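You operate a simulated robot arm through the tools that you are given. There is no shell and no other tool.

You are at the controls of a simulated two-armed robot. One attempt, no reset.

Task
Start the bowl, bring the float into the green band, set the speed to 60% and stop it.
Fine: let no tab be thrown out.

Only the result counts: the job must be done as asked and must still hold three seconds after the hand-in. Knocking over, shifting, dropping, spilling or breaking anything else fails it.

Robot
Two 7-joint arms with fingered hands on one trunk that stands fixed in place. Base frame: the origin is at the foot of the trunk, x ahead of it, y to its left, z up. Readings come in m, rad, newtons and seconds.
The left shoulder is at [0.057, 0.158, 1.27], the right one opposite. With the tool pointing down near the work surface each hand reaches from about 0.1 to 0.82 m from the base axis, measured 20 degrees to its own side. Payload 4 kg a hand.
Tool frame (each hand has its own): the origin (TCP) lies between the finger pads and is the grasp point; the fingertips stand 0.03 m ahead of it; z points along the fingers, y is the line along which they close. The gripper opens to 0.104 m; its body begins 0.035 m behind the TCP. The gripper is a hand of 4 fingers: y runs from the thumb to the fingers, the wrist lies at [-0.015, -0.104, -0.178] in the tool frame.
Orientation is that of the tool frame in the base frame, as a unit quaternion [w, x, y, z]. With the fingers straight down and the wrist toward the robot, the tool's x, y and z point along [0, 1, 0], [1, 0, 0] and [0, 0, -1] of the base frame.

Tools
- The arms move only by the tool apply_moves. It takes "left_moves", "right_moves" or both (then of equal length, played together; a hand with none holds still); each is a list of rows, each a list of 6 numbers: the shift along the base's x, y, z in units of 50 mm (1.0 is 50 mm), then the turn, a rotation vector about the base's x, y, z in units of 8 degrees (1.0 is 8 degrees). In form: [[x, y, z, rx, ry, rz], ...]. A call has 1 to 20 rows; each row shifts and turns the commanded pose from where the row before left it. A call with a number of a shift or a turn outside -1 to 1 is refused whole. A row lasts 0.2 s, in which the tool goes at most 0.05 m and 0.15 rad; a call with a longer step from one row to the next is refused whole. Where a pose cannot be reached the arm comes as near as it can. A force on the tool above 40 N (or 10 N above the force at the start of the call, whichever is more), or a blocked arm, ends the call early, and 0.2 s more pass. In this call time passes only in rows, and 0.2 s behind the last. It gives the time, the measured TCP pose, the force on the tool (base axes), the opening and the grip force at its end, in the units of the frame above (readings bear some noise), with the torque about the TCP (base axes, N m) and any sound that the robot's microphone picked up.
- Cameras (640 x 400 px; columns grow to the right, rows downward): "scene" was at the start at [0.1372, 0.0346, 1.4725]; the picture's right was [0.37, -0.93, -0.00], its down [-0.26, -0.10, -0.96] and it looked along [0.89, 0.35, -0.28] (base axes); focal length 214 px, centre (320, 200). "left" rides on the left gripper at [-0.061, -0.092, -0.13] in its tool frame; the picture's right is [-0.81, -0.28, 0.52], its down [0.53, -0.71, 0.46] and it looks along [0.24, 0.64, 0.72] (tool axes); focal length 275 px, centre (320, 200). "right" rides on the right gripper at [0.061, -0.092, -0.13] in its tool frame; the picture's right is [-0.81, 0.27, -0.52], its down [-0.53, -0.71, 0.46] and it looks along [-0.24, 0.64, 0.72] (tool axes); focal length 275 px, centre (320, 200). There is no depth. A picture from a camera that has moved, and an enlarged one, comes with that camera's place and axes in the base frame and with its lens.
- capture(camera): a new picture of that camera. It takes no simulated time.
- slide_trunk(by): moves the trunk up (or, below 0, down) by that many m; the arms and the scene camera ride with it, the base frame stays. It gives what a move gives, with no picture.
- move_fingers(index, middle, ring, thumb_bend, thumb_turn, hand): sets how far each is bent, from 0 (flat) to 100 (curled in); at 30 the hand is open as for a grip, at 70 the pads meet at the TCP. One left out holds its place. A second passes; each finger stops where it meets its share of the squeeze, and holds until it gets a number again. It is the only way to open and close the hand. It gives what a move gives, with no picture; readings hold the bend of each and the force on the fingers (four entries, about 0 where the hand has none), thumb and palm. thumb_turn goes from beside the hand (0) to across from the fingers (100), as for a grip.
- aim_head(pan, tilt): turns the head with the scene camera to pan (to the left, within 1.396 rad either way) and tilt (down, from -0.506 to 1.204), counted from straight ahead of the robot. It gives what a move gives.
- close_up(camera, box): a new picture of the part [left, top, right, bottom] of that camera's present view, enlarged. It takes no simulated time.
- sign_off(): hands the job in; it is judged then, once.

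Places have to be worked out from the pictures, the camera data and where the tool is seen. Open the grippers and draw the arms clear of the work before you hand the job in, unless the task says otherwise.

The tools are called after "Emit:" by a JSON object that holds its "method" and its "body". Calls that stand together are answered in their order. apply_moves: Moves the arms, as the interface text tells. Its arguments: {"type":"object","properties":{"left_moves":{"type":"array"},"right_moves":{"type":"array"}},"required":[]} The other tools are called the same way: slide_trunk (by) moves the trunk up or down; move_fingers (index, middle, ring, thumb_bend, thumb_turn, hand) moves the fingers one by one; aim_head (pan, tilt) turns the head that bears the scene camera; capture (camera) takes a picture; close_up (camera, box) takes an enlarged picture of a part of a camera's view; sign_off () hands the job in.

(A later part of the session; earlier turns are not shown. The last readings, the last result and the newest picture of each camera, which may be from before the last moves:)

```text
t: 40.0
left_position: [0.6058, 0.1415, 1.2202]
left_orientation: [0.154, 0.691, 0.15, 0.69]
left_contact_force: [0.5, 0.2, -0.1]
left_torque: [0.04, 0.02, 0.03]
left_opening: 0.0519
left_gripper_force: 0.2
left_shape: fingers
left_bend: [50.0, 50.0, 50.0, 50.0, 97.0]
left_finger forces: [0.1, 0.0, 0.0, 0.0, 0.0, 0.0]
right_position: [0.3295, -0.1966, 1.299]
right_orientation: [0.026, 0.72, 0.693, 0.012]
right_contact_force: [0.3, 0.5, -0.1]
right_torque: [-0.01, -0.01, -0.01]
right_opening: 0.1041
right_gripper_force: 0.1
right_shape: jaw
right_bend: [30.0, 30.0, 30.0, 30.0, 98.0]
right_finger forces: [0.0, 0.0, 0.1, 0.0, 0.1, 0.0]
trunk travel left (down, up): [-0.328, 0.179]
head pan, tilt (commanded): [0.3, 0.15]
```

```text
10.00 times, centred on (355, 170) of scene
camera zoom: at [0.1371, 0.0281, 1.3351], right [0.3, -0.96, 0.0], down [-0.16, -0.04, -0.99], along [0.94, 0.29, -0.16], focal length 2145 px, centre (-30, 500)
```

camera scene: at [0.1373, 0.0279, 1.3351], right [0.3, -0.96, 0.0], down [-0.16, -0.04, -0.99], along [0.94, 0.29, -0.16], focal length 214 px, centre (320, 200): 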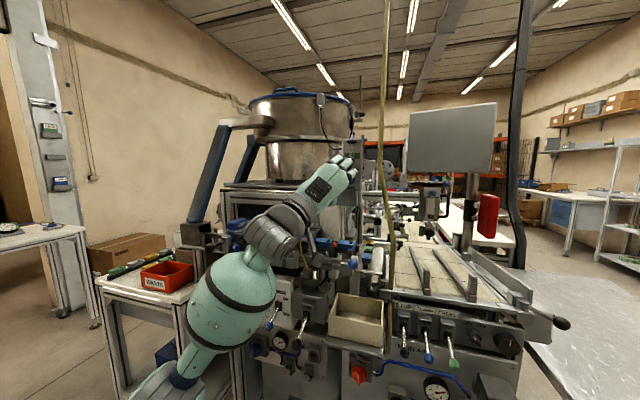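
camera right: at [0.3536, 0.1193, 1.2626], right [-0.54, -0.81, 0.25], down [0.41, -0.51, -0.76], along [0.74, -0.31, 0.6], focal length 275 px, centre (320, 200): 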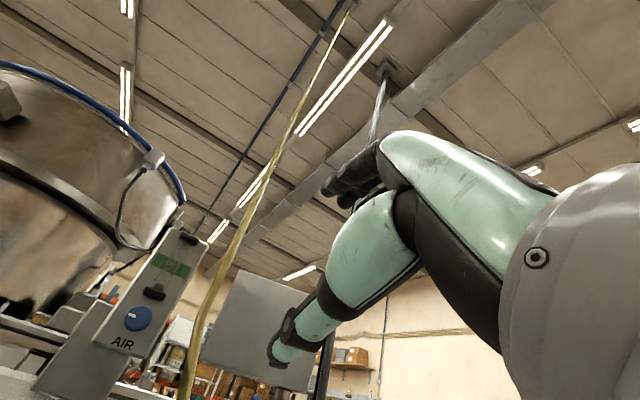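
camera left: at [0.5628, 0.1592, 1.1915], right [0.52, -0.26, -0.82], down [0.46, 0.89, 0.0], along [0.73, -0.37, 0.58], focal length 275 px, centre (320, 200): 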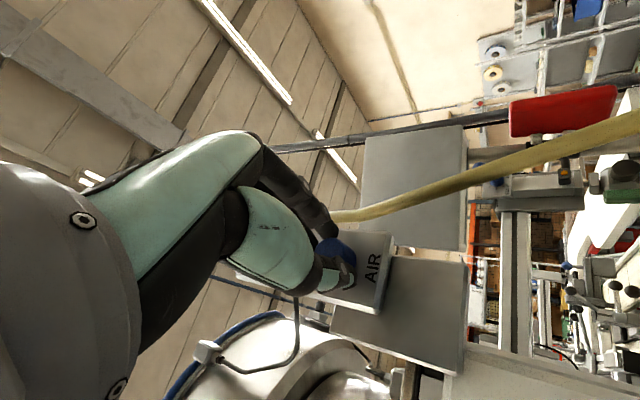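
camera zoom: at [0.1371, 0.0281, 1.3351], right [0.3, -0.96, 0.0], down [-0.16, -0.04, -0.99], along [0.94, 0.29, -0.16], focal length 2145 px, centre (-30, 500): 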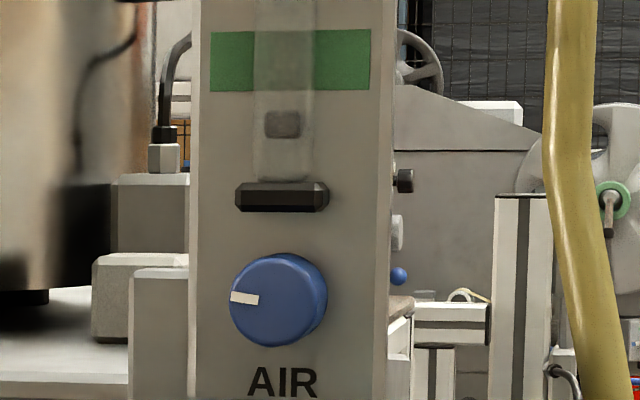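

The knob pointer is still at 9 o'clock, so my fingers only slid round it. I'll regrasp deeper: narrower pre-shape, centred on the axis at about (y 0.121, z 1.2955), rolled back to 37°, and with a firmer squeeze.

Emit:
{"method": "apply_moves", "body": {"left_moves": [[0.136, -0.08, 0.3, -0.95, 0, 0], [0.136, -0.08, 0.3, -0.95, 0, 0], [0.136, -0.08, 0.3, -0.95, 0, 0], [0.136, -0.08, 0.3, -0.95, 0, 0], [0.136, -0.08, 0.3, -0.95, 0, 0]]}}

Emit:
{"method": "move_fingers", "body": {"hand": "left", "index": 56, "middle": 56, "ring": 56, "thumb_bend": 56}}

Emit:
{"method": "close_up", "body": {"camera": "left", "box": [260, 170, 460, 340]}}

Emit:
{"method": "close_up", "body": {"camera": "scene", "box": [315, 130, 395, 190]}}

```text
t: 41.2
left_position: [0.6408, 0.1208, 1.2943]
left_orientation: [0.369, 0.605, 0.367, 0.602]
left_contact_force: [1.0, 0.6, 0.2]
left_torque: [0.02, 0.02, 0.02]
left_opening: 0.0517
left_gripper_force: 0.1
left_shape: fingers
left_bend: [50.0, 50.0, 50.0, 50.0, 97.0]
left_finger forces: [0.0, 0.0, 0.0, 0.1, 0.1, 0.0]
right_position: [0.3318, -0.1985, 1.2979]
right_orientation: [0.024, 0.72, 0.693, 0.012]
right_contact_force: [-0.1, 0.4, 0.1]
right_torque: [0.0, 0.0, 0.0]
right_opening: 0.1041
right_gripper_force: 0.0
right_shape: jaw
right_bend: [30.0, 30.0, 30.0, 30.0, 98.0]
right_finger forces: [0.0, 0.0, 0.0, 0.1, 0.0, 0.1]
trunk travel left (down, up): [-0.328, 0.179]
head pan, tilt (commanded): [0.3, 0.15]
```

```text
t: 42.2
left_position: [0.641, 0.1211, 1.2951]
left_orientation: [0.37, 0.604, 0.367, 0.603]
left_contact_force: [-0.1, -0.5, 0.6]
left_torque: [-0.02, -0.02, 0.04]
left_opening: 0.037
left_gripper_force: 0.3
left_shape: fingers
left_bend: [56.0, 56.0, 56.0, 56.0, 97.0]
left_finger forces: [0.0, 0.1, 0.0, 0.0, 0.0, 0.1]
right_position: [0.3311, -0.1995, 1.2998]
right_orientation: [0.025, 0.72, 0.694, 0.013]
right_contact_force: [0.5, 0.1, 0.5]
right_torque: [0.01, -0.02, 0.0]
right_opening: 0.104
right_gripper_force: 0.0
right_shape: jaw
right_bend: [30.0, 30.0, 30.0, 30.0, 98.0]
right_finger forces: [0.0, 0.0, 0.0, 0.1, 0.0, 0.0]
trunk travel left (down, up): [-0.328, 0.179]
head pan, tilt (commanded): [0.3, 0.15]
```

```text
2.35 times, centred on (360, 255) of left
camera zoom: at [0.51, 0.109, 1.1855], right [0.52, -0.6, -0.62], down [0.46, 0.8, -0.39], along [0.72, -0.08, 0.69], focal length 648 px, centre (226, 71)
```

zoom: 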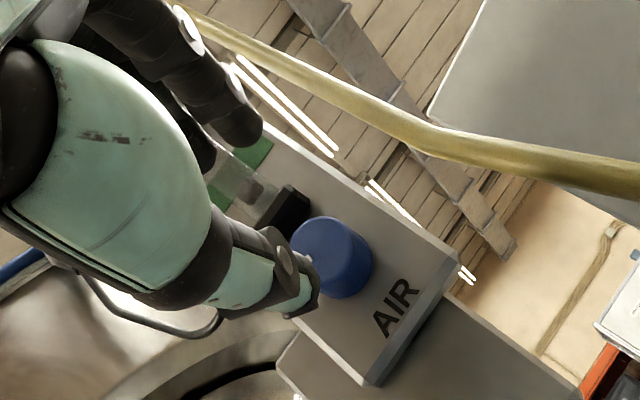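

```text
6.67 times, centred on (355, 160) of scene
camera zoom: at [0.1376, 0.0273, 1.3351], right [0.3, -0.96, 0.0], down [-0.16, -0.04, -0.99], along [0.94, 0.29, -0.16], focal length 1430 px, centre (87, 467)
```

zoom: 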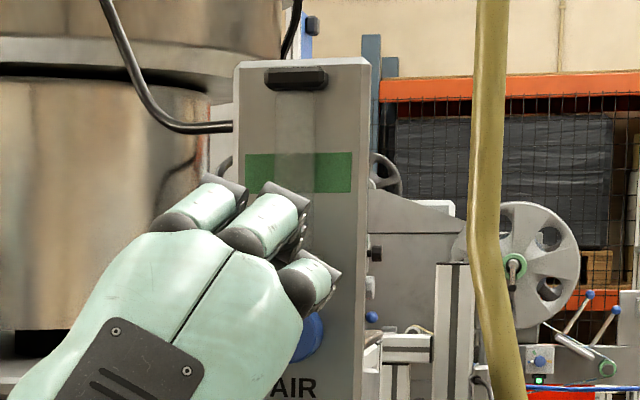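

The hand is centred on the knob axis and pre-shaped. I'll advance until the tips are almost at the plate, in small last steps.

Emit:
{"method": "apply_moves", "body": {"left_moves": [[0.4, 0, 0, 0, 0, 0], [0.4, 0, 0, 0, 0, 0], [0.24, 0, 0.02, 0, 0, 0]]}}

Emit:
{"method": "apply_moves", "body": {"left_moves": [[0.1, 0, 0, 0, 0, 0]]}}

Emit:
{"method": "close_up", "body": {"camera": "left", "box": [280, 190, 420, 310]}}

```text
t: 43.0
left_position: [0.6919, 0.1203, 1.2969]
left_orientation: [0.37, 0.603, 0.368, 0.604]
left_contact_force: [-3.7, -1.3, -1.5]
left_torque: [0.0, -0.06, -0.01]
left_opening: 0.037
left_gripper_force: 1.3
left_shape: fingers
left_bend: [56.0, 58.0, 56.0, 56.0, 97.0]
left_finger forces: [0.0, 3.9, 0.1, 0.1, 0.0, 0.0]
right_position: [0.3288, -0.1978, 1.2979]
right_orientation: [0.024, 0.719, 0.694, 0.014]
right_contact_force: [-0.6, -0.1, 0.6]
right_torque: [0.0, -0.02, 0.02]
right_opening: 0.1039
right_gripper_force: 0.1
right_shape: jaw
right_bend: [30.0, 30.0, 30.0, 30.0, 98.0]
right_finger forces: [0.1, 0.0, 0.0, 0.0, 0.0, 0.0]
trunk travel left (down, up): [-0.328, 0.179]
head pan, tilt (commanded): [0.3, 0.15]
```

```text
t: 43.5
left_position: [0.6935, 0.1192, 1.3009]
left_orientation: [0.372, 0.603, 0.364, 0.605]
left_contact_force: [-19.8, -3.5, -3.8]
left_torque: [0.04, -0.47, 0.06]
left_opening: 0.0371
left_gripper_force: 9.6
left_shape: fingers
left_bend: [56.0, 59.0, 57.0, 56.0, 97.0]
left_finger forces: [0.0, 11.5, 8.2, 0.0, 0.0, 0.1]
right_position: [0.3271, -0.2001, 1.2987]
right_orientation: [0.026, 0.72, 0.693, 0.015]
right_contact_force: [1.3, -0.3, 1.0]
right_torque: [0.02, -0.01, -0.03]
right_opening: 0.1036
right_gripper_force: 0.0
right_shape: jaw
right_bend: [30.0, 30.0, 30.0, 30.0, 98.0]
right_finger forces: [0.0, 0.0, 0.0, 0.1, 0.0, 0.1]
trunk travel left (down, up): [-0.328, 0.179]
head pan, tilt (commanded): [0.3, 0.15]
```

```text
3.33 times, centred on (350, 250) of left
camera zoom: at [0.563, 0.1071, 1.1899], right [0.52, -0.6, -0.61], down [0.46, 0.8, -0.39], along [0.72, -0.08, 0.69], focal length 918 px, centre (220, 33)
```

zoom: 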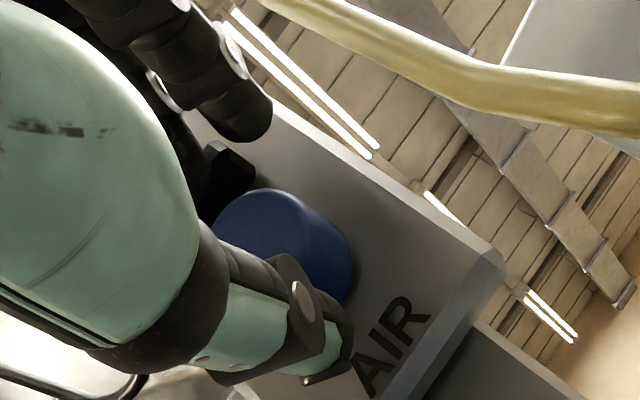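

The middle and ring tips are striking the black tube fitting just above the knob, so there is no room for fingers on top. I'll retreat and come back with the hand rolled to about 80°, fingers on the right and thumb on the left.

Emit:
{"method": "apply_moves", "body": {"left_moves": [[-0.3, 0, 0, 0, 0, 0], [-0.4, 0, -0.05, 0, 0, 0], [-0.4, 0.02, 0, 0.95, 0, 0], [-0.1, 0, 0, 0.95, 0, 0], [0, 0, 0, 0.95, 0, 0], [0, 0, 0, 0.95, 0, 0], [0, 0, 0, 0.95, 0, 0], [0, 0, 0, 0.95, 0, 0], [0, 0, 0, 0.95, 0, 0]]}}

Emit:
{"method": "close_up", "body": {"camera": "left", "box": [260, 170, 460, 340]}}

Emit:
{"method": "close_up", "body": {"camera": "scene", "box": [315, 130, 395, 190]}}

```text
t: 45.5
left_position: [0.6403, 0.1231, 1.2949]
left_orientation: [0.059, 0.705, 0.057, 0.704]
left_contact_force: [0.1, -0.1, -0.4]
left_torque: [0.02, -0.02, -0.03]
left_opening: 0.0371
left_gripper_force: 0.0
left_shape: fingers
left_bend: [56.0, 56.0, 56.0, 56.0, 97.0]
left_finger forces: [0.0, 0.0, 0.1, 0.0, 0.0, 0.2]
right_position: [0.3305, -0.198, 1.2986]
right_orientation: [0.025, 0.72, 0.693, 0.013]
right_contact_force: [-0.1, 0.6, 0.0]
right_torque: [-0.01, 0.01, -0.01]
right_opening: 0.1039
right_gripper_force: 0.1
right_shape: jaw
right_bend: [30.0, 30.0, 30.0, 30.0, 98.0]
right_finger forces: [0.0, 0.1, 0.0, 0.0, 0.1, 0.0]
trunk travel left (down, up): [-0.328, 0.179]
head pan, tilt (commanded): [0.3, 0.15]
```

```text
2.35 times, centred on (360, 255) of left
camera zoom: at [0.5084, 0.2031, 1.2198], right [0.52, 0.14, -0.85], down [0.46, 0.79, 0.41], along [0.72, -0.6, 0.34], focal length 648 px, centre (226, 71)
```

zoom: 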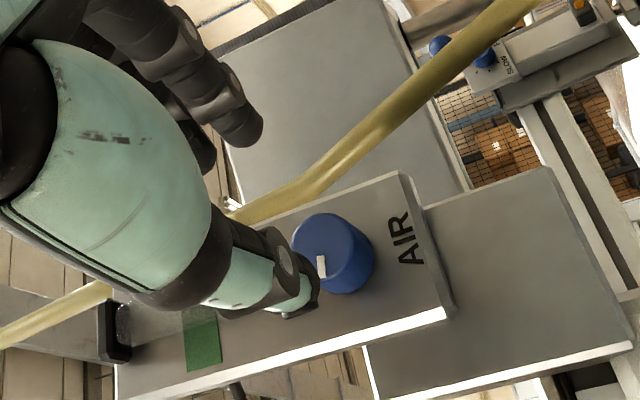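

```text
6.67 times, centred on (355, 160) of scene
camera zoom: at [0.1373, 0.0273, 1.3352], right [0.3, -0.96, 0.0], down [-0.16, -0.04, -0.99], along [0.94, 0.29, -0.16], focal length 1430 px, centre (87, 467)
```

zoom: 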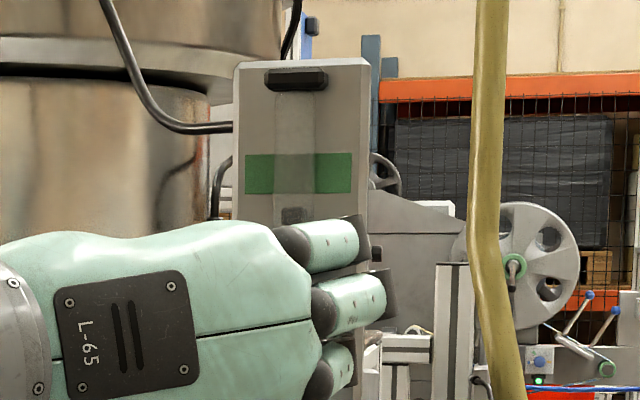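

The float and band are in clear view now, with the float just under the band. I'll advance with the fingers to the right of the knob and the thumb to its left.

Emit:
{"method": "apply_moves", "body": {"left_moves": [[0.4, -0.02, 0, 0, 0, 0], [0.4, -0.02, 0.02, 0, 0, 0], [0.3, 0, 0, 0, 0, 0]]}}

Emit:
{"method": "apply_moves", "body": {"left_moves": [[0.1, 0, 0, 0, 0, 0]]}}

Emit:
{"method": "close_up", "body": {"camera": "left", "box": [280, 190, 420, 310]}}

Emit:
{"method": "close_up", "body": {"camera": "scene", "box": [315, 130, 395, 190]}}

```text
t: 46.2
left_position: [0.695, 0.1205, 1.2951]
left_orientation: [0.06, 0.705, 0.058, 0.704]
left_contact_force: [-0.1, 0.6, 0.1]
left_torque: [0.01, 0.0, 0.0]
left_opening: 0.0371
left_gripper_force: 0.0
left_shape: fingers
left_bend: [56.0, 56.0, 56.0, 56.0, 97.0]
left_finger forces: [0.0, 0.0, 0.1, 0.0, 0.0, 0.0]
right_position: [0.3309, -0.1976, 1.2994]
right_orientation: [0.023, 0.72, 0.694, 0.012]
right_contact_force: [-0.1, 0.2, -0.2]
right_torque: [-0.02, -0.02, -0.01]
right_opening: 0.1039
right_gripper_force: 0.0
right_shape: jaw
right_bend: [30.0, 30.0, 30.0, 30.0, 98.0]
right_finger forces: [0.0, 0.0, 0.1, 0.1, 0.1, 0.0]
trunk travel left (down, up): [-0.328, 0.179]
head pan, tilt (commanded): [0.3, 0.15]
```

```text
t: 46.6
left_position: [0.7004, 0.121, 1.2957]
left_orientation: [0.06, 0.705, 0.058, 0.704]
left_contact_force: [-0.1, -0.3, 0.9]
left_torque: [0.01, 0.02, 0.02]
left_opening: 0.0372
left_gripper_force: 0.0
left_shape: fingers
left_bend: [56.0, 56.0, 56.0, 56.0, 97.0]
left_finger forces: [0.0, 0.0, 0.1, 0.0, 0.0, 0.0]
right_position: [0.3308, -0.1974, 1.2982]
right_orientation: [0.025, 0.72, 0.694, 0.014]
right_contact_force: [-0.2, 0.4, 0.2]
right_torque: [0.05, 0.01, 0.01]
right_opening: 0.104
right_gripper_force: 0.1
right_shape: jaw
right_bend: [30.0, 30.0, 30.0, 30.0, 98.0]
right_finger forces: [0.0, 0.0, 0.1, 0.1, 0.0, 0.0]
trunk travel left (down, up): [-0.328, 0.179]
head pan, tilt (commanded): [0.3, 0.15]
```

```text
3.33 times, centred on (350, 250) of left
camera zoom: at [0.5693, 0.2008, 1.2208], right [0.52, 0.13, -0.85], down [0.46, 0.79, 0.41], along [0.72, -0.6, 0.35], focal length 918 px, centre (220, 33)
```

zoom: 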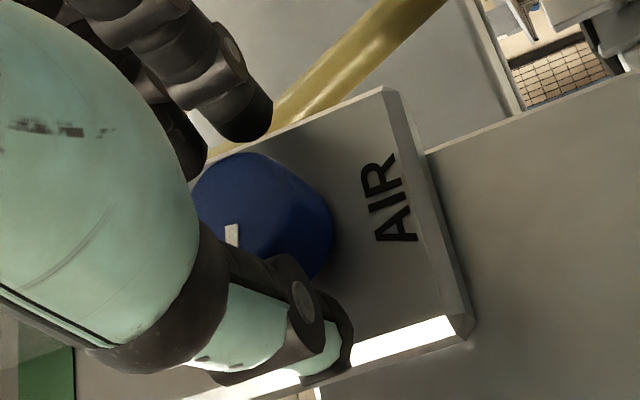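

```text
6.67 times, centred on (355, 160) of scene
camera zoom: at [0.1378, 0.0274, 1.3351], right [0.3, -0.96, 0.0], down [-0.16, -0.04, -0.99], along [0.94, 0.29, -0.16], focal length 1430 px, centre (87, 467)
```

zoom: 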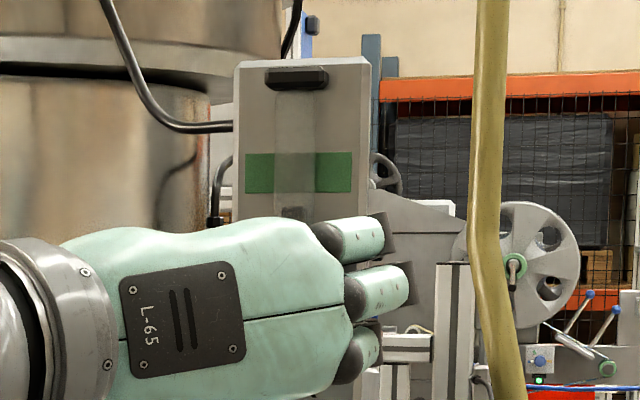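

There is no contact, and the knob sits between the fingers and thumb. I'll advance 5 mm more, then close firmly.

Emit:
{"method": "apply_moves", "body": {"left_moves": [[0.1, 0, 0, 0, 0, 0]]}}

Emit:
{"method": "move_fingers", "body": {"hand": "left", "index": 75, "middle": 75, "ring": 75, "thumb_bend": 75}}

Emit:
{"method": "close_up", "body": {"camera": "left", "box": [280, 190, 420, 310]}}

Emit:
{"method": "close_up", "body": {"camera": "scene", "box": [315, 130, 395, 190]}}

```text
t: 47.0
left_position: [0.7044, 0.1207, 1.2962]
left_orientation: [0.061, 0.705, 0.058, 0.704]
left_contact_force: [-2.1, -0.7, -0.2]
left_torque: [0.03, 0.02, -0.02]
left_opening: 0.0373
left_gripper_force: 0.3
left_shape: fingers
left_bend: [56.0, 56.0, 56.0, 56.0, 97.0]
left_finger forces: [0.0, 2.3, 0.1, 0.0, 0.0, 0.1]
right_position: [0.3306, -0.1978, 1.2983]
right_orientation: [0.025, 0.719, 0.694, 0.013]
right_contact_force: [-0.6, 0.3, 1.0]
right_torque: [-0.01, -0.01, 0.03]
right_opening: 0.1038
right_gripper_force: 0.1
right_shape: jaw
right_bend: [30.0, 30.0, 30.0, 30.0, 98.0]
right_finger forces: [0.0, 0.0, 0.0, 0.0, 0.2, 0.1]
trunk travel left (down, up): [-0.328, 0.179]
head pan, tilt (commanded): [0.3, 0.15]
```

```text
t: 48.0
left_position: [0.7045, 0.119, 1.2969]
left_orientation: [0.06, 0.705, 0.058, 0.704]
left_contact_force: [6.1, -5.7, 8.3]
left_torque: [0.27, -0.09, 0.0]
left_opening: 0.0185
left_gripper_force: 17.9
left_shape: fingers
left_bend: [63.0, 72.0, 64.0, 63.0, 97.0]
left_finger forces: [6.7, 8.0, 8.1, 0.0, 12.5, 0.1]
right_position: [0.3322, -0.1992, 1.2986]
right_orientation: [0.024, 0.72, 0.694, 0.012]
right_contact_force: [-0.4, -0.2, -0.3]
right_torque: [0.03, 0.02, -0.01]
right_opening: 0.1038
right_gripper_force: 0.1
right_shape: jaw
right_bend: [30.0, 30.0, 30.0, 30.0, 98.0]
right_finger forces: [0.0, 0.0, 0.0, 0.0, 0.0, 0.0]
trunk travel left (down, up): [-0.328, 0.179]
head pan, tilt (commanded): [0.3, 0.15]
```

```text
3.33 times, centred on (350, 250) of left
camera zoom: at [0.5741, 0.1991, 1.2216], right [0.52, 0.14, -0.85], down [0.46, 0.79, 0.41], along [0.72, -0.6, 0.35], focal length 918 px, centre (220, 33)
```

zoom: 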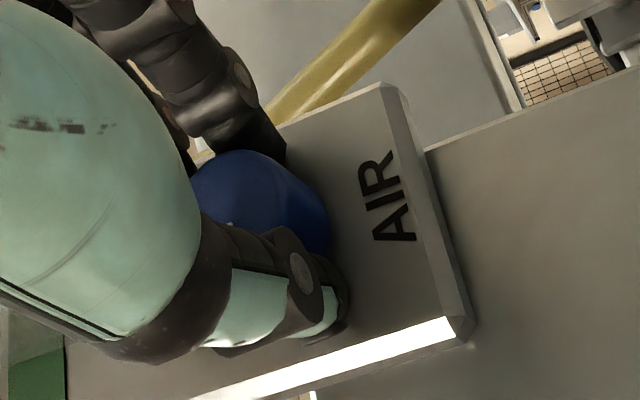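

```text
6.67 times, centred on (355, 160) of scene
camera zoom: at [0.1381, 0.0259, 1.3351], right [0.3, -0.96, -0.01], down [-0.16, -0.04, -0.99], along [0.94, 0.29, -0.16], focal length 1430 px, centre (87, 467)
```

zoom: 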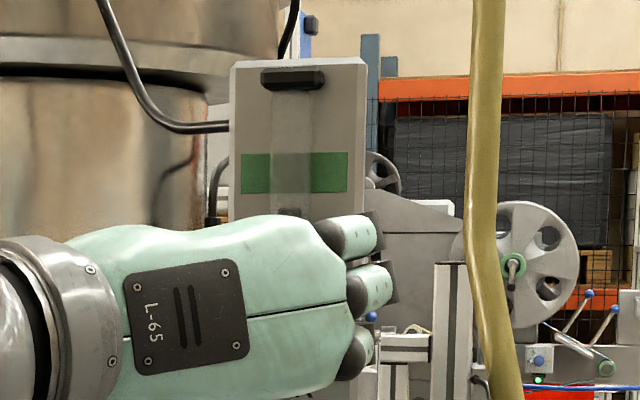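

All three fingers and the thumb now hold the knob firmly (about 12 N at the thumb). I'll turn clockwise 16° and watch the float.

Emit:
{"method": "apply_moves", "body": {"left_moves": [[0, 0, 0, 0.5, 0, 0], [0, 0, 0, 0.5, 0, 0], [0, 0, 0, 0.5, 0, 0], [0, 0, 0, 0.5, 0, 0]]}}

Emit:
{"method": "close_up", "body": {"camera": "scene", "box": [335, 135, 375, 165]}}

Emit:
{"method": "close_up", "body": {"camera": "left", "box": [280, 190, 420, 310]}}

```text
t: 49.0
left_position: [0.7048, 0.1191, 1.2957]
left_orientation: [-0.039, 0.707, -0.041, 0.705]
left_contact_force: [6.3, -6.2, 8.5]
left_torque: [0.09, -0.12, -0.07]
left_opening: 0.0187
left_gripper_force: 15.0
left_shape: fingers
left_bend: [62.0, 72.0, 71.0, 64.0, 97.0]
left_finger forces: [7.1, 9.7, 2.2, 0.1, 10.8, 0.0]
right_position: [0.3304, -0.1998, 1.2988]
right_orientation: [0.025, 0.72, 0.693, 0.012]
right_contact_force: [0.3, 0.0, 0.0]
right_torque: [0.02, 0.0, -0.02]
right_opening: 0.1041
right_gripper_force: 0.1
right_shape: jaw
right_bend: [30.0, 30.0, 30.0, 30.0, 98.0]
right_finger forces: [0.0, 0.0, 0.0, 0.0, 0.0, 0.0]
trunk travel left (down, up): [-0.328, 0.179]
head pan, tilt (commanded): [0.3, 0.15]
```

```text
13.33 times, centred on (355, 150) of scene
camera zoom: at [0.138, 0.0258, 1.3351], right [0.3, -0.96, -0.01], down [-0.16, -0.04, -0.99], along [0.94, 0.29, -0.16], focal length 2860 px, centre (-147, 867)
```

zoom: 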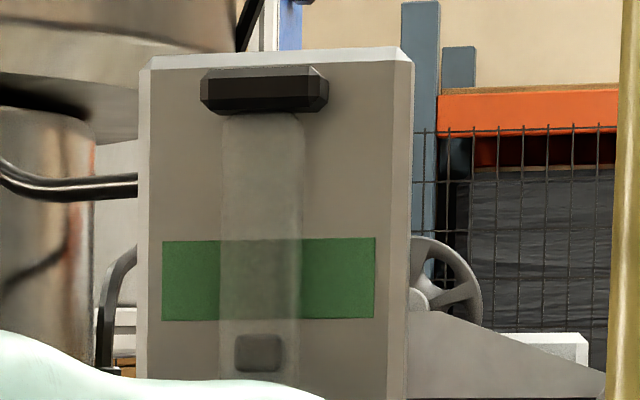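

```text
3.33 times, centred on (350, 250) of left
camera zoom: at [0.5738, 0.2171, 1.2462], right [0.52, 0.36, -0.78], down [0.46, 0.65, 0.61], along [0.72, -0.67, 0.17], focal length 918 px, centre (220, 33)
```

zoom: 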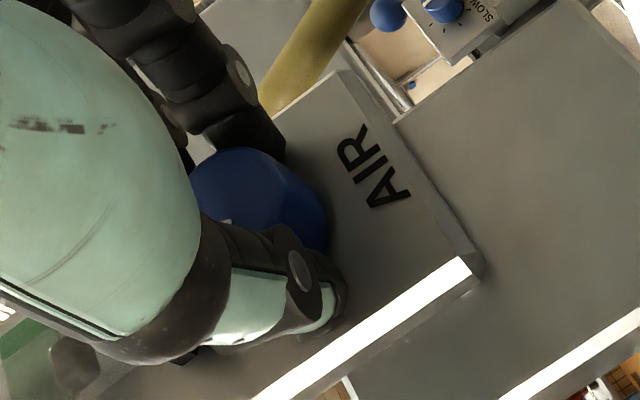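

The float seems to have risen slightly (0.9 band heights below the band centre, from 1.02), and the pointer stays fixed relative to the hand. I'll keep turning clockwise.

Emit:
{"method": "apply_moves", "body": {"left_moves": [[0, 0, 0, 0.6, 0, 0], [0, 0, 0, 0.6, 0, 0], [0, 0, 0, 0.6, 0, 0], [0, 0, 0, 0.6, 0, 0]]}}

Emit:
{"method": "close_up", "body": {"camera": "scene", "box": [335, 135, 375, 165]}}

Emit:
{"method": "close_up", "body": {"camera": "left", "box": [280, 190, 420, 310]}}

```text
t: 50.0
left_position: [0.7044, 0.1198, 1.2952]
left_orientation: [-0.157, 0.691, -0.158, 0.688]
left_contact_force: [8.5, -7.0, 7.2]
left_torque: [0.02, -0.19, -0.15]
left_opening: 0.0185
left_gripper_force: 13.7
left_shape: fingers
left_bend: [62.0, 72.0, 72.0, 65.0, 97.0]
left_finger forces: [6.6, 10.5, 0.0, 0.0, 10.5, 0.1]
right_position: [0.3331, -0.1996, 1.2971]
right_orientation: [0.025, 0.72, 0.694, 0.012]
right_contact_force: [-0.8, 0.2, 0.0]
right_torque: [-0.03, -0.02, -0.02]
right_opening: 0.1042
right_gripper_force: 0.1
right_shape: jaw
right_bend: [30.0, 30.0, 30.0, 30.0, 98.0]
right_finger forces: [0.0, 0.0, 0.0, 0.1, 0.0, 0.0]
trunk travel left (down, up): [-0.328, 0.179]
head pan, tilt (commanded): [0.3, 0.15]
```

```text
13.33 times, centred on (355, 150) of scene
camera zoom: at [0.1385, 0.0256, 1.3351], right [0.3, -0.96, -0.01], down [-0.16, -0.04, -0.99], along [0.94, 0.29, -0.16], focal length 2860 px, centre (-147, 867)
```

zoom: 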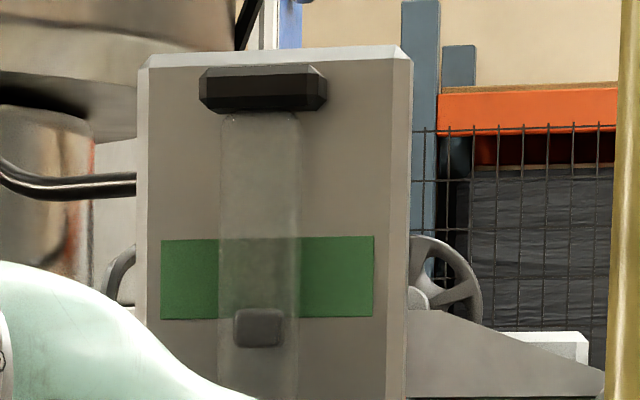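

```text
3.33 times, centred on (350, 250) of left
camera zoom: at [0.5734, 0.2282, 1.2804], right [0.52, 0.6, -0.61], down [0.46, 0.41, 0.79], along [0.72, -0.69, -0.06], focal length 918 px, centre (220, 33)
```

zoom: 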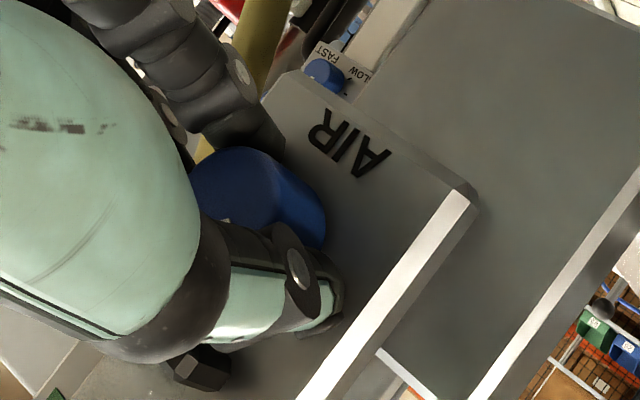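

Clockwise raises the float: 19° lifted it to just under the band's lower edge, so I need roughly 40° more for the centre. The thumb will soon meet the tube fitting, so I'll take another 14° before regrasping.

Emit:
{"method": "apply_moves", "body": {"left_moves": [[0, 0, 0, 0.6, 0, 0], [0, 0, 0, 0.6, 0, 0], [0, 0, 0, 0.6, 0, 0]]}}

Emit:
{"method": "close_up", "body": {"camera": "scene", "box": [335, 135, 375, 165]}}

Emit:
{"method": "close_up", "body": {"camera": "left", "box": [280, 190, 420, 310]}}

```text
t: 50.9
left_position: [0.7033, 0.1194, 1.2937]
left_orientation: [-0.242, 0.666, -0.244, 0.662]
left_contact_force: [7.0, -7.1, 5.8]
left_torque: [-0.02, -0.13, -0.12]
left_opening: 0.0183
left_gripper_force: 13.9
left_shape: fingers
left_bend: [62.0, 72.0, 72.0, 65.0, 97.0]
left_finger forces: [6.4, 9.8, 0.0, 0.0, 10.8, 0.0]
right_position: [0.3318, -0.1993, 1.2986]
right_orientation: [0.025, 0.719, 0.694, 0.013]
right_contact_force: [0.2, -0.2, 0.1]
right_torque: [-0.05, 0.0, 0.0]
right_opening: 0.104
right_gripper_force: 0.0
right_shape: jaw
right_bend: [30.0, 30.0, 30.0, 30.0, 98.0]
right_finger forces: [0.0, 0.1, 0.1, 0.0, 0.0, 0.0]
trunk travel left (down, up): [-0.328, 0.179]
head pan, tilt (commanded): [0.3, 0.15]
```

```text
13.33 times, centred on (355, 150) of scene
camera zoom: at [0.1384, 0.0256, 1.3351], right [0.3, -0.96, -0.01], down [-0.16, -0.04, -0.99], along [0.94, 0.29, -0.16], focal length 2860 px, centre (-147, 867)
```

zoom: 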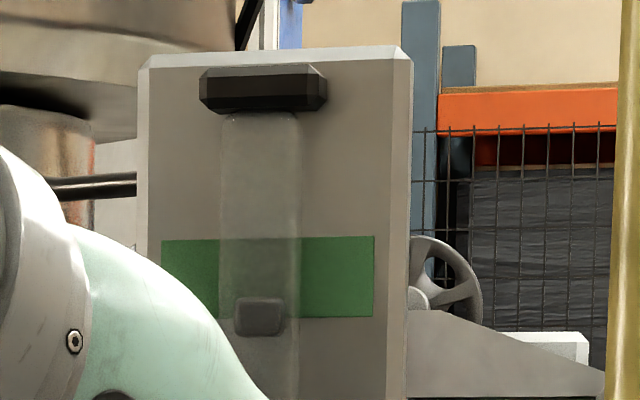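

```text
3.33 times, centred on (350, 250) of left
camera zoom: at [0.5736, 0.2282, 1.3077], right [0.52, 0.73, -0.44], down [0.46, 0.2, 0.86], along [0.72, -0.65, -0.23], focal length 918 px, centre (220, 33)
```

zoom: 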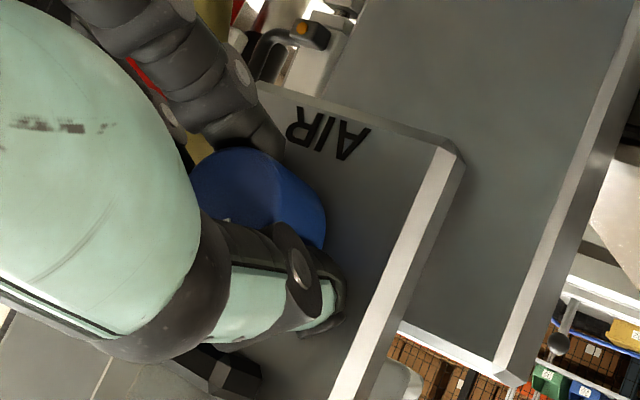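

The float has reached the band's lower edge. The thumb is close to the fitting, so I'll open slightly in place, roll back about 48°, and grip again.

Emit:
{"method": "move_fingers", "body": {"hand": "left", "index": 56, "middle": 56, "ring": 56, "thumb_bend": 56}}

Emit:
{"method": "apply_moves", "body": {"left_moves": [[0, 0.03, 0.02, -0.8, 0, 0], [0, 0, 0.02, -0.8, 0, 0], [0, 0, 0, -0.8, 0, 0], [0, 0, 0, -0.8, 0, 0], [0, 0, 0, -0.8, 0, 0], [0, 0, 0, -0.8, 0, 0], [0, 0, 0, -0.8, 0, 0]]}}

Emit:
{"method": "close_up", "body": {"camera": "scene", "box": [335, 135, 375, 165]}}

Emit:
{"method": "close_up", "body": {"camera": "left", "box": [280, 190, 420, 310]}}

```text
t: 51.9
left_position: [0.7038, 0.1207, 1.2941]
left_orientation: [-0.241, 0.666, -0.243, 0.663]
left_contact_force: [-0.7, 0.5, -0.9]
left_torque: [0.01, 0.0, -0.02]
left_opening: 0.0363
left_gripper_force: 0.7
left_shape: fingers
left_bend: [56.0, 56.0, 56.0, 56.0, 97.0]
left_finger forces: [0.0, 1.3, 0.0, 0.0, 0.0, 0.0]
right_position: [0.331, -0.1972, 1.299]
right_orientation: [0.025, 0.719, 0.694, 0.013]
right_contact_force: [-0.2, 0.7, 0.0]
right_torque: [0.02, -0.03, 0.02]
right_opening: 0.1041
right_gripper_force: 0.0
right_shape: jaw
right_bend: [30.0, 30.0, 30.0, 30.0, 98.0]
right_finger forces: [0.0, 0.0, 0.1, 0.1, 0.1, 0.0]
trunk travel left (down, up): [-0.328, 0.179]
head pan, tilt (commanded): [0.3, 0.15]
```

```text
t: 53.5
left_position: [0.7037, 0.1229, 1.2962]
left_orientation: [0.031, 0.708, 0.029, 0.705]
left_contact_force: [-2.8, -0.4, -0.3]
left_torque: [0.03, -0.03, -0.06]
left_opening: 0.0358
left_gripper_force: 1.5
left_shape: fingers
left_bend: [56.0, 56.0, 56.0, 56.0, 97.0]
left_finger forces: [0.1, 2.8, 0.1, 0.0, 0.0, 0.0]
right_position: [0.331, -0.1969, 1.3001]
right_orientation: [0.026, 0.719, 0.694, 0.013]
right_contact_force: [-0.5, 0.7, 0.8]
right_torque: [-0.01, -0.01, -0.01]
right_opening: 0.1041
right_gripper_force: 0.0
right_shape: jaw
right_bend: [30.0, 30.0, 30.0, 30.0, 98.0]
right_finger forces: [0.1, 0.0, 0.0, 0.0, 0.0, 0.0]
trunk travel left (down, up): [-0.328, 0.179]
head pan, tilt (commanded): [0.3, 0.15]
```

```text
13.33 times, centred on (355, 150) of scene
camera zoom: at [0.1371, 0.0275, 1.3352], right [0.3, -0.96, 0.0], down [-0.16, -0.04, -0.99], along [0.94, 0.29, -0.16], focal length 2860 px, centre (-147, 867)
```

zoom: 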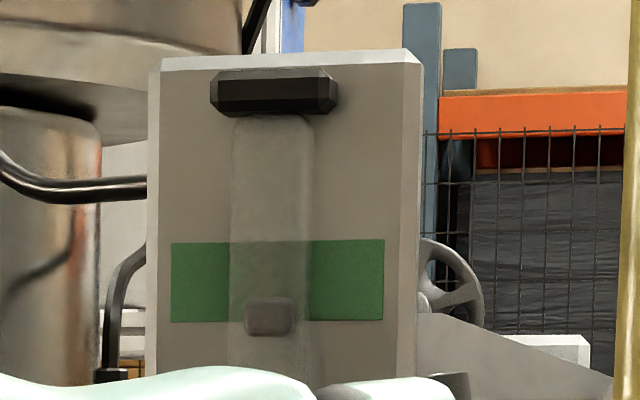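

```text
3.33 times, centred on (350, 250) of left
camera zoom: at [0.5728, 0.208, 1.2287], right [0.52, 0.2, -0.83], down [0.46, 0.75, 0.47], along [0.72, -0.62, 0.3], focal length 918 px, centre (220, 33)
```

zoom: 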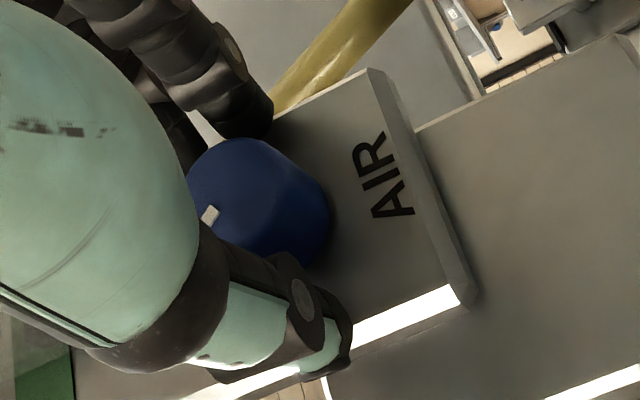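

The float held its place just inside the band's lower edge. I'll grip again and turn about 16° more.

Emit:
{"method": "move_fingers", "body": {"hand": "left", "index": 75, "middle": 75, "ring": 75, "thumb_bend": 75}}

Emit:
{"method": "apply_moves", "body": {"left_moves": [[0, 0, 0, 0.5, 0, 0], [0, 0, 0, 0.5, 0, 0], [0, 0, 0, 0.5, 0, 0], [0, 0, 0, 0.5, 0, 0]]}}

Emit:
{"method": "close_up", "body": {"camera": "scene", "box": [335, 135, 375, 165]}}

```text
t: 54.5
left_position: [0.7053, 0.1196, 1.2975]
left_orientation: [0.03, 0.707, 0.028, 0.706]
left_contact_force: [7.7, -7.2, 7.9]
left_torque: [0.22, -0.09, -0.04]
left_opening: 0.0191
left_gripper_force: 18.5
left_shape: fingers
left_bend: [63.0, 72.0, 65.0, 64.0, 97.0]
left_finger forces: [7.3, 9.2, 8.3, 0.0, 12.4, 0.1]
right_position: [0.3313, -0.1997, 1.2983]
right_orientation: [0.025, 0.72, 0.694, 0.012]
right_contact_force: [-0.3, 0.5, 0.1]
right_torque: [-0.01, 0.0, 0.01]
right_opening: 0.1038
right_gripper_force: 0.1
right_shape: jaw
right_bend: [30.0, 30.0, 30.0, 30.0, 98.0]
right_finger forces: [0.0, 0.0, 0.1, 0.1, 0.0, 0.1]
trunk travel left (down, up): [-0.328, 0.179]
head pan, tilt (commanded): [0.3, 0.15]
```

```text
t: 55.5
left_position: [0.7036, 0.1202, 1.2958]
left_orientation: [-0.068, 0.705, -0.071, 0.703]
left_contact_force: [5.7, -6.3, 7.0]
left_torque: [0.09, -0.17, -0.1]
left_opening: 0.0189
left_gripper_force: 15.7
left_shape: fingers
left_bend: [62.0, 72.0, 71.0, 65.0, 97.0]
left_finger forces: [8.0, 10.2, 2.1, 0.1, 10.8, 0.1]
right_position: [0.3311, -0.1992, 1.298]
right_orientation: [0.025, 0.719, 0.694, 0.013]
right_contact_force: [0.2, 0.1, -0.5]
right_torque: [0.0, -0.04, 0.01]
right_opening: 0.104
right_gripper_force: 0.0
right_shape: jaw
right_bend: [30.0, 30.0, 30.0, 30.0, 98.0]
right_finger forces: [0.0, 0.0, 0.0, 0.0, 0.1, 0.0]
trunk travel left (down, up): [-0.328, 0.179]
head pan, tilt (commanded): [0.3, 0.15]
```

```text
13.33 times, centred on (355, 150) of scene
camera zoom: at [0.1378, 0.0258, 1.3351], right [0.3, -0.96, -0.01], down [-0.16, -0.04, -0.99], along [0.94, 0.29, -0.16], focal length 2860 px, centre (-147, 867)
```

zoom: 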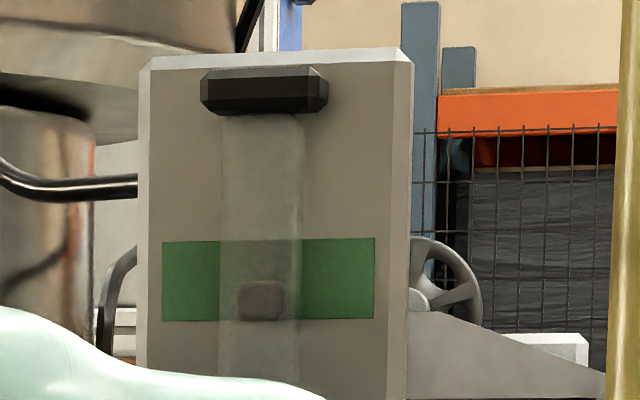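

The float now sits in the lower part of the green band. I'll turn about 16° more to centre it.

Emit:
{"method": "apply_moves", "body": {"left_moves": [[0, 0, 0, 0.5, 0, 0], [0, 0, 0, 0.5, 0, 0], [0, 0, 0, 0.5, 0, 0], [0, 0, 0, 0.5, 0, 0]]}}

Emit:
{"method": "close_up", "body": {"camera": "scene", "box": [335, 135, 375, 165]}}

```text
t: 56.5
left_position: [0.705, 0.1206, 1.2967]
left_orientation: [-0.166, 0.688, -0.168, 0.686]
left_contact_force: [5.0, -8.5, 5.8]
left_torque: [-0.02, -0.12, -0.18]
left_opening: 0.0189
left_gripper_force: 14.8
left_shape: fingers
left_bend: [61.0, 72.0, 72.0, 65.0, 96.0]
left_finger forces: [8.8, 10.6, 0.0, 0.1, 10.4, 0.0]
right_position: [0.3311, -0.201, 1.2987]
right_orientation: [0.023, 0.72, 0.694, 0.013]
right_contact_force: [1.0, -0.3, -0.6]
right_torque: [-0.01, -0.03, -0.01]
right_opening: 0.1039
right_gripper_force: 0.0
right_shape: jaw
right_bend: [30.0, 30.0, 30.0, 30.0, 98.0]
right_finger forces: [0.0, 0.0, 0.1, 0.0, 0.1, 0.0]
trunk travel left (down, up): [-0.328, 0.179]
head pan, tilt (commanded): [0.3, 0.15]
```

```text
13.33 times, centred on (355, 150) of scene
camera zoom: at [0.1378, 0.0253, 1.3351], right [0.3, -0.96, -0.01], down [-0.16, -0.04, -0.99], along [0.94, 0.29, -0.16], focal length 2860 px, centre (-147, 867)
```

zoom: 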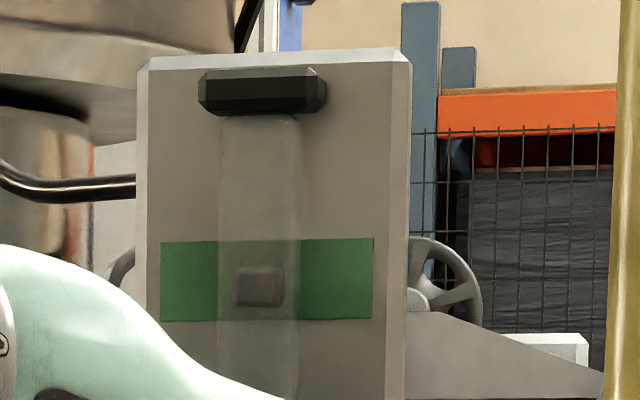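

The float is centred in the green band. I'll release the knob, back straight out, and confirm that it holds.

Emit:
{"method": "move_fingers", "body": {"hand": "left", "index": 52, "middle": 52, "ring": 52, "thumb_bend": 52}}

Emit:
{"method": "apply_moves", "body": {"left_moves": [[-0.5, 0, 0, 0, 0, 0], [-0.6, 0, 0, 0, 0, 0], [-0.6, 0.5, 0, -0.9, 0, 0], [-0.6, 0.65, 0, -0.95, 0, 0]]}}

Emit:
{"method": "close_up", "body": {"camera": "scene", "box": [335, 135, 375, 165]}}

Emit:
{"method": "close_up", "body": {"camera": "scene", "box": [240, 160, 400, 280]}}

```text
t: 57.5
left_position: [0.7034, 0.1232, 1.2978]
left_orientation: [-0.165, 0.688, -0.166, 0.686]
left_contact_force: [-2.5, 1.1, -0.7]
left_torque: [0.01, 0.02, -0.06]
left_opening: 0.0465
left_gripper_force: 1.6
left_shape: fingers
left_bend: [52.0, 53.0, 52.0, 52.0, 97.0]
left_finger forces: [0.0, 2.7, 0.0, 0.0, 0.0, 0.0]
right_position: [0.3307, -0.1975, 1.2995]
right_orientation: [0.025, 0.72, 0.694, 0.012]
right_contact_force: [0.2, 0.1, 0.4]
right_torque: [0.04, 0.03, -0.01]
right_opening: 0.104
right_gripper_force: 0.1
right_shape: jaw
right_bend: [30.0, 30.0, 30.0, 30.0, 98.0]
right_finger forces: [0.1, 0.0, 0.1, 0.0, 0.1, 0.0]
trunk travel left (down, up): [-0.328, 0.179]
head pan, tilt (commanded): [0.3, 0.15]
```

```text
t: 58.5
left_position: [0.5849, 0.1822, 1.2972]
left_orientation: [-0.074, 0.704, -0.075, 0.703]
left_contact_force: [0.6, 0.5, 0.0]
left_torque: [0.03, -0.01, 0.01]
left_opening: 0.0466
left_gripper_force: 0.1
left_shape: fingers
left_bend: [52.0, 52.0, 52.0, 52.0, 97.0]
left_finger forces: [0.0, 0.0, 0.0, 0.1, 0.0, 0.1]
right_position: [0.3297, -0.1957, 1.3]
right_orientation: [0.026, 0.72, 0.693, 0.012]
right_contact_force: [-0.1, 0.1, 0.6]
right_torque: [-0.01, 0.04, 0.0]
right_opening: 0.1041
right_gripper_force: 0.0
right_shape: jaw
right_bend: [30.0, 30.0, 30.0, 30.0, 98.0]
right_finger forces: [0.0, 0.1, 0.0, 0.0, 0.0, 0.0]
trunk travel left (down, up): [-0.328, 0.179]
head pan, tilt (commanded): [0.3, 0.15]
```

```text
13.33 times, centred on (355, 150) of scene
camera zoom: at [0.1359, 0.0293, 1.3353], right [0.3, -0.96, 0.0], down [-0.15, -0.05, -0.99], along [0.94, 0.29, -0.16], focal length 2860 px, centre (-147, 867)
```

zoom: 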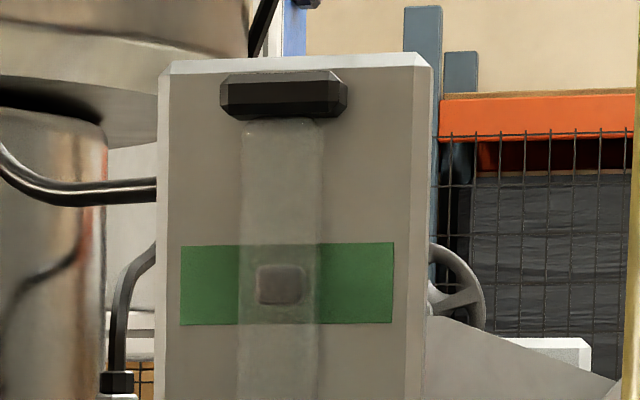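

```text
3.33 times, centred on (320, 220) of scene
camera zoom: at [0.1359, 0.0293, 1.3353], right [0.3, -0.96, 0.0], down [-0.15, -0.05, -0.99], along [0.94, 0.29, -0.16], focal length 715 px, centre (320, 133)
```

zoom: 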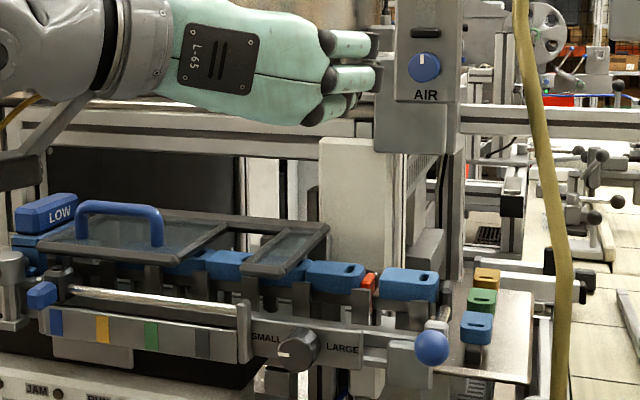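

The float holds at the centre, with the AIR pointer near 12 o'clock, and the tabs on the track are unchanged. Next I'll bring the hand back around to a standoff in front of the SPEED dial.

Emit:
{"method": "apply_moves", "body": {"left_moves": [[-0.58, 0.71, -0.11, -0.8, 0, 0], [-0.58, 0.71, -0.11, -0.8, 0, 0], [-0.58, 0.71, -0.11, -0.8, 0, 0], [-0.58, 0.71, -0.11, -0.8, 0, 0], [-0.58, 0.71, -0.11, -0.8, 0, 0], [0, 0.2, -0.87, -0.3, 0, 0], [0, 0.2, -0.87, -0.3, 0, 0], [0, 0.2, -0.87, -0.3, 0, 0], [0, 0.2, -0.87, -0.3, 0, 0], [0, 0.2, -0.87, -0.3, 0, 0], [0, 0.2, -0.87, -0.3, 0, 0], [0, 0.2, -0.87, -0.3, 0, 0]]}}

Emit:
{"method": "aim_head", "body": {"pan": 0.6, "tilt": 0.45}}

Emit:
{"method": "capture", "body": {"camera": "scene"}}

Emit:
{"method": "capture", "body": {"camera": "left"}}

```text
t: 61.0
left_position: [0.4416, 0.4289, 0.9654]
left_orientation: [0.223, 0.673, 0.219, 0.67]
left_contact_force: [1.1, -0.6, 0.9]
left_torque: [0.03, 0.01, -0.01]
left_opening: 0.0468
left_gripper_force: 0.2
left_shape: fingers
left_bend: [52.0, 52.0, 52.0, 52.0, 98.0]
left_finger forces: [0.0, 0.1, 0.0, 0.0, 0.0, 0.0]
right_position: [0.3312, -0.1973, 1.2979]
right_orientation: [0.025, 0.719, 0.694, 0.012]
right_contact_force: [0.7, 0.7, 0.0]
right_torque: [0.02, -0.01, 0.0]
right_opening: 0.1038
right_gripper_force: 0.0
right_shape: jaw
right_bend: [30.0, 30.0, 30.0, 30.0, 98.0]
right_finger forces: [0.0, 0.0, 0.1, 0.1, 0.0, 0.0]
trunk travel left (down, up): [-0.328, 0.179]
head pan, tilt (commanded): [0.3, 0.15]
```

```text
t: 61.9
left_position: [0.4416, 0.4273, 0.9653]
left_orientation: [0.221, 0.672, 0.219, 0.672]
left_contact_force: [0.1, -0.1, -0.4]
left_torque: [-0.03, 0.04, -0.02]
left_opening: 0.0467
left_gripper_force: 0.1
left_shape: fingers
left_bend: [52.0, 52.0, 52.0, 52.0, 98.0]
left_finger forces: [0.0, 0.1, 0.0, 0.0, 0.1, 0.0]
right_position: [0.3313, -0.1964, 1.2983]
right_orientation: [0.026, 0.72, 0.693, 0.013]
right_contact_force: [0.8, -0.3, -0.6]
right_torque: [0.01, 0.04, 0.01]
right_opening: 0.1042
right_gripper_force: 0.1
right_shape: jaw
right_bend: [30.0, 30.0, 30.0, 30.0, 98.0]
right_finger forces: [0.0, 0.0, 0.0, 0.0, 0.0, 0.0]
trunk travel left (down, up): [-0.328, 0.179]
head pan, tilt (commanded): [0.6, 0.45]
```

```text
taken
camera scene: at [0.124, 0.0519, 1.3075], right [0.56, -0.83, -0.01], down [-0.37, -0.25, -0.9], along [0.74, 0.51, -0.44], focal length 214 px, centre (320, 200)
```

scene: 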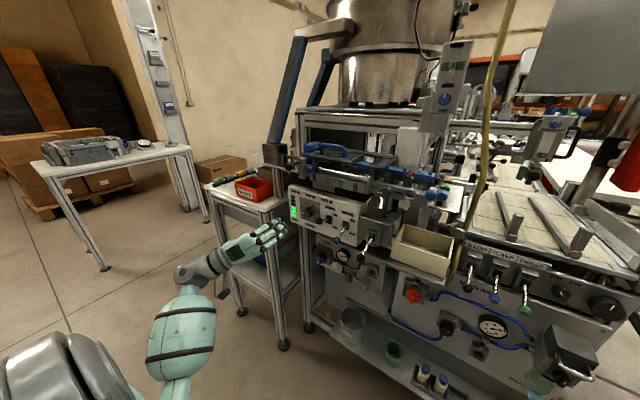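

```text
taken
camera left: at [0.3106, 0.4658, 0.8623], right [0.52, -0.26, -0.82], down [0.46, 0.89, 0.01], along [0.72, -0.38, 0.58], focal length 275 px, centre (320, 200)
```

left: 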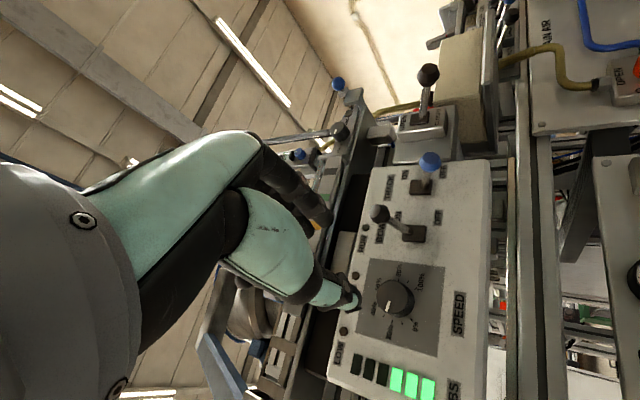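

The hand is in line with the dial axis. I'll zoom in to read the pointer and check the clearances.

Emit:
{"method": "close_up", "body": {"camera": "left", "box": [320, 230, 480, 370]}}

Emit:
{"method": "close_up", "body": {"camera": "scene", "box": [250, 170, 370, 260]}}

```text
2.86 times, centred on (400, 300) of left
camera zoom: at [0.3106, 0.4658, 0.8623], right [0.52, -0.26, -0.82], down [0.46, 0.89, 0.01], along [0.72, -0.38, 0.58], focal length 786 px, centre (91, -86)
```

zoom: 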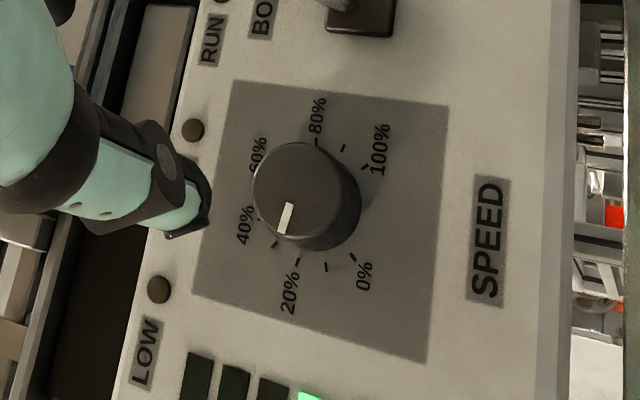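

```text
4.44 times, centred on (310, 215) of scene
camera zoom: at [0.124, 0.0519, 1.3075], right [0.56, -0.83, -0.01], down [-0.37, -0.25, -0.9], along [0.74, 0.51, -0.44], focal length 953 px, centre (364, 133)
```

zoom: 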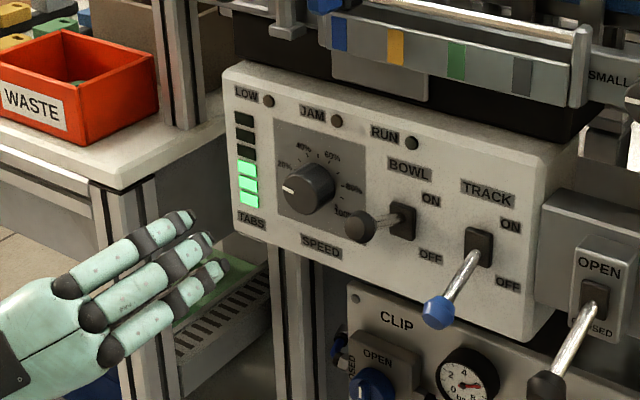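

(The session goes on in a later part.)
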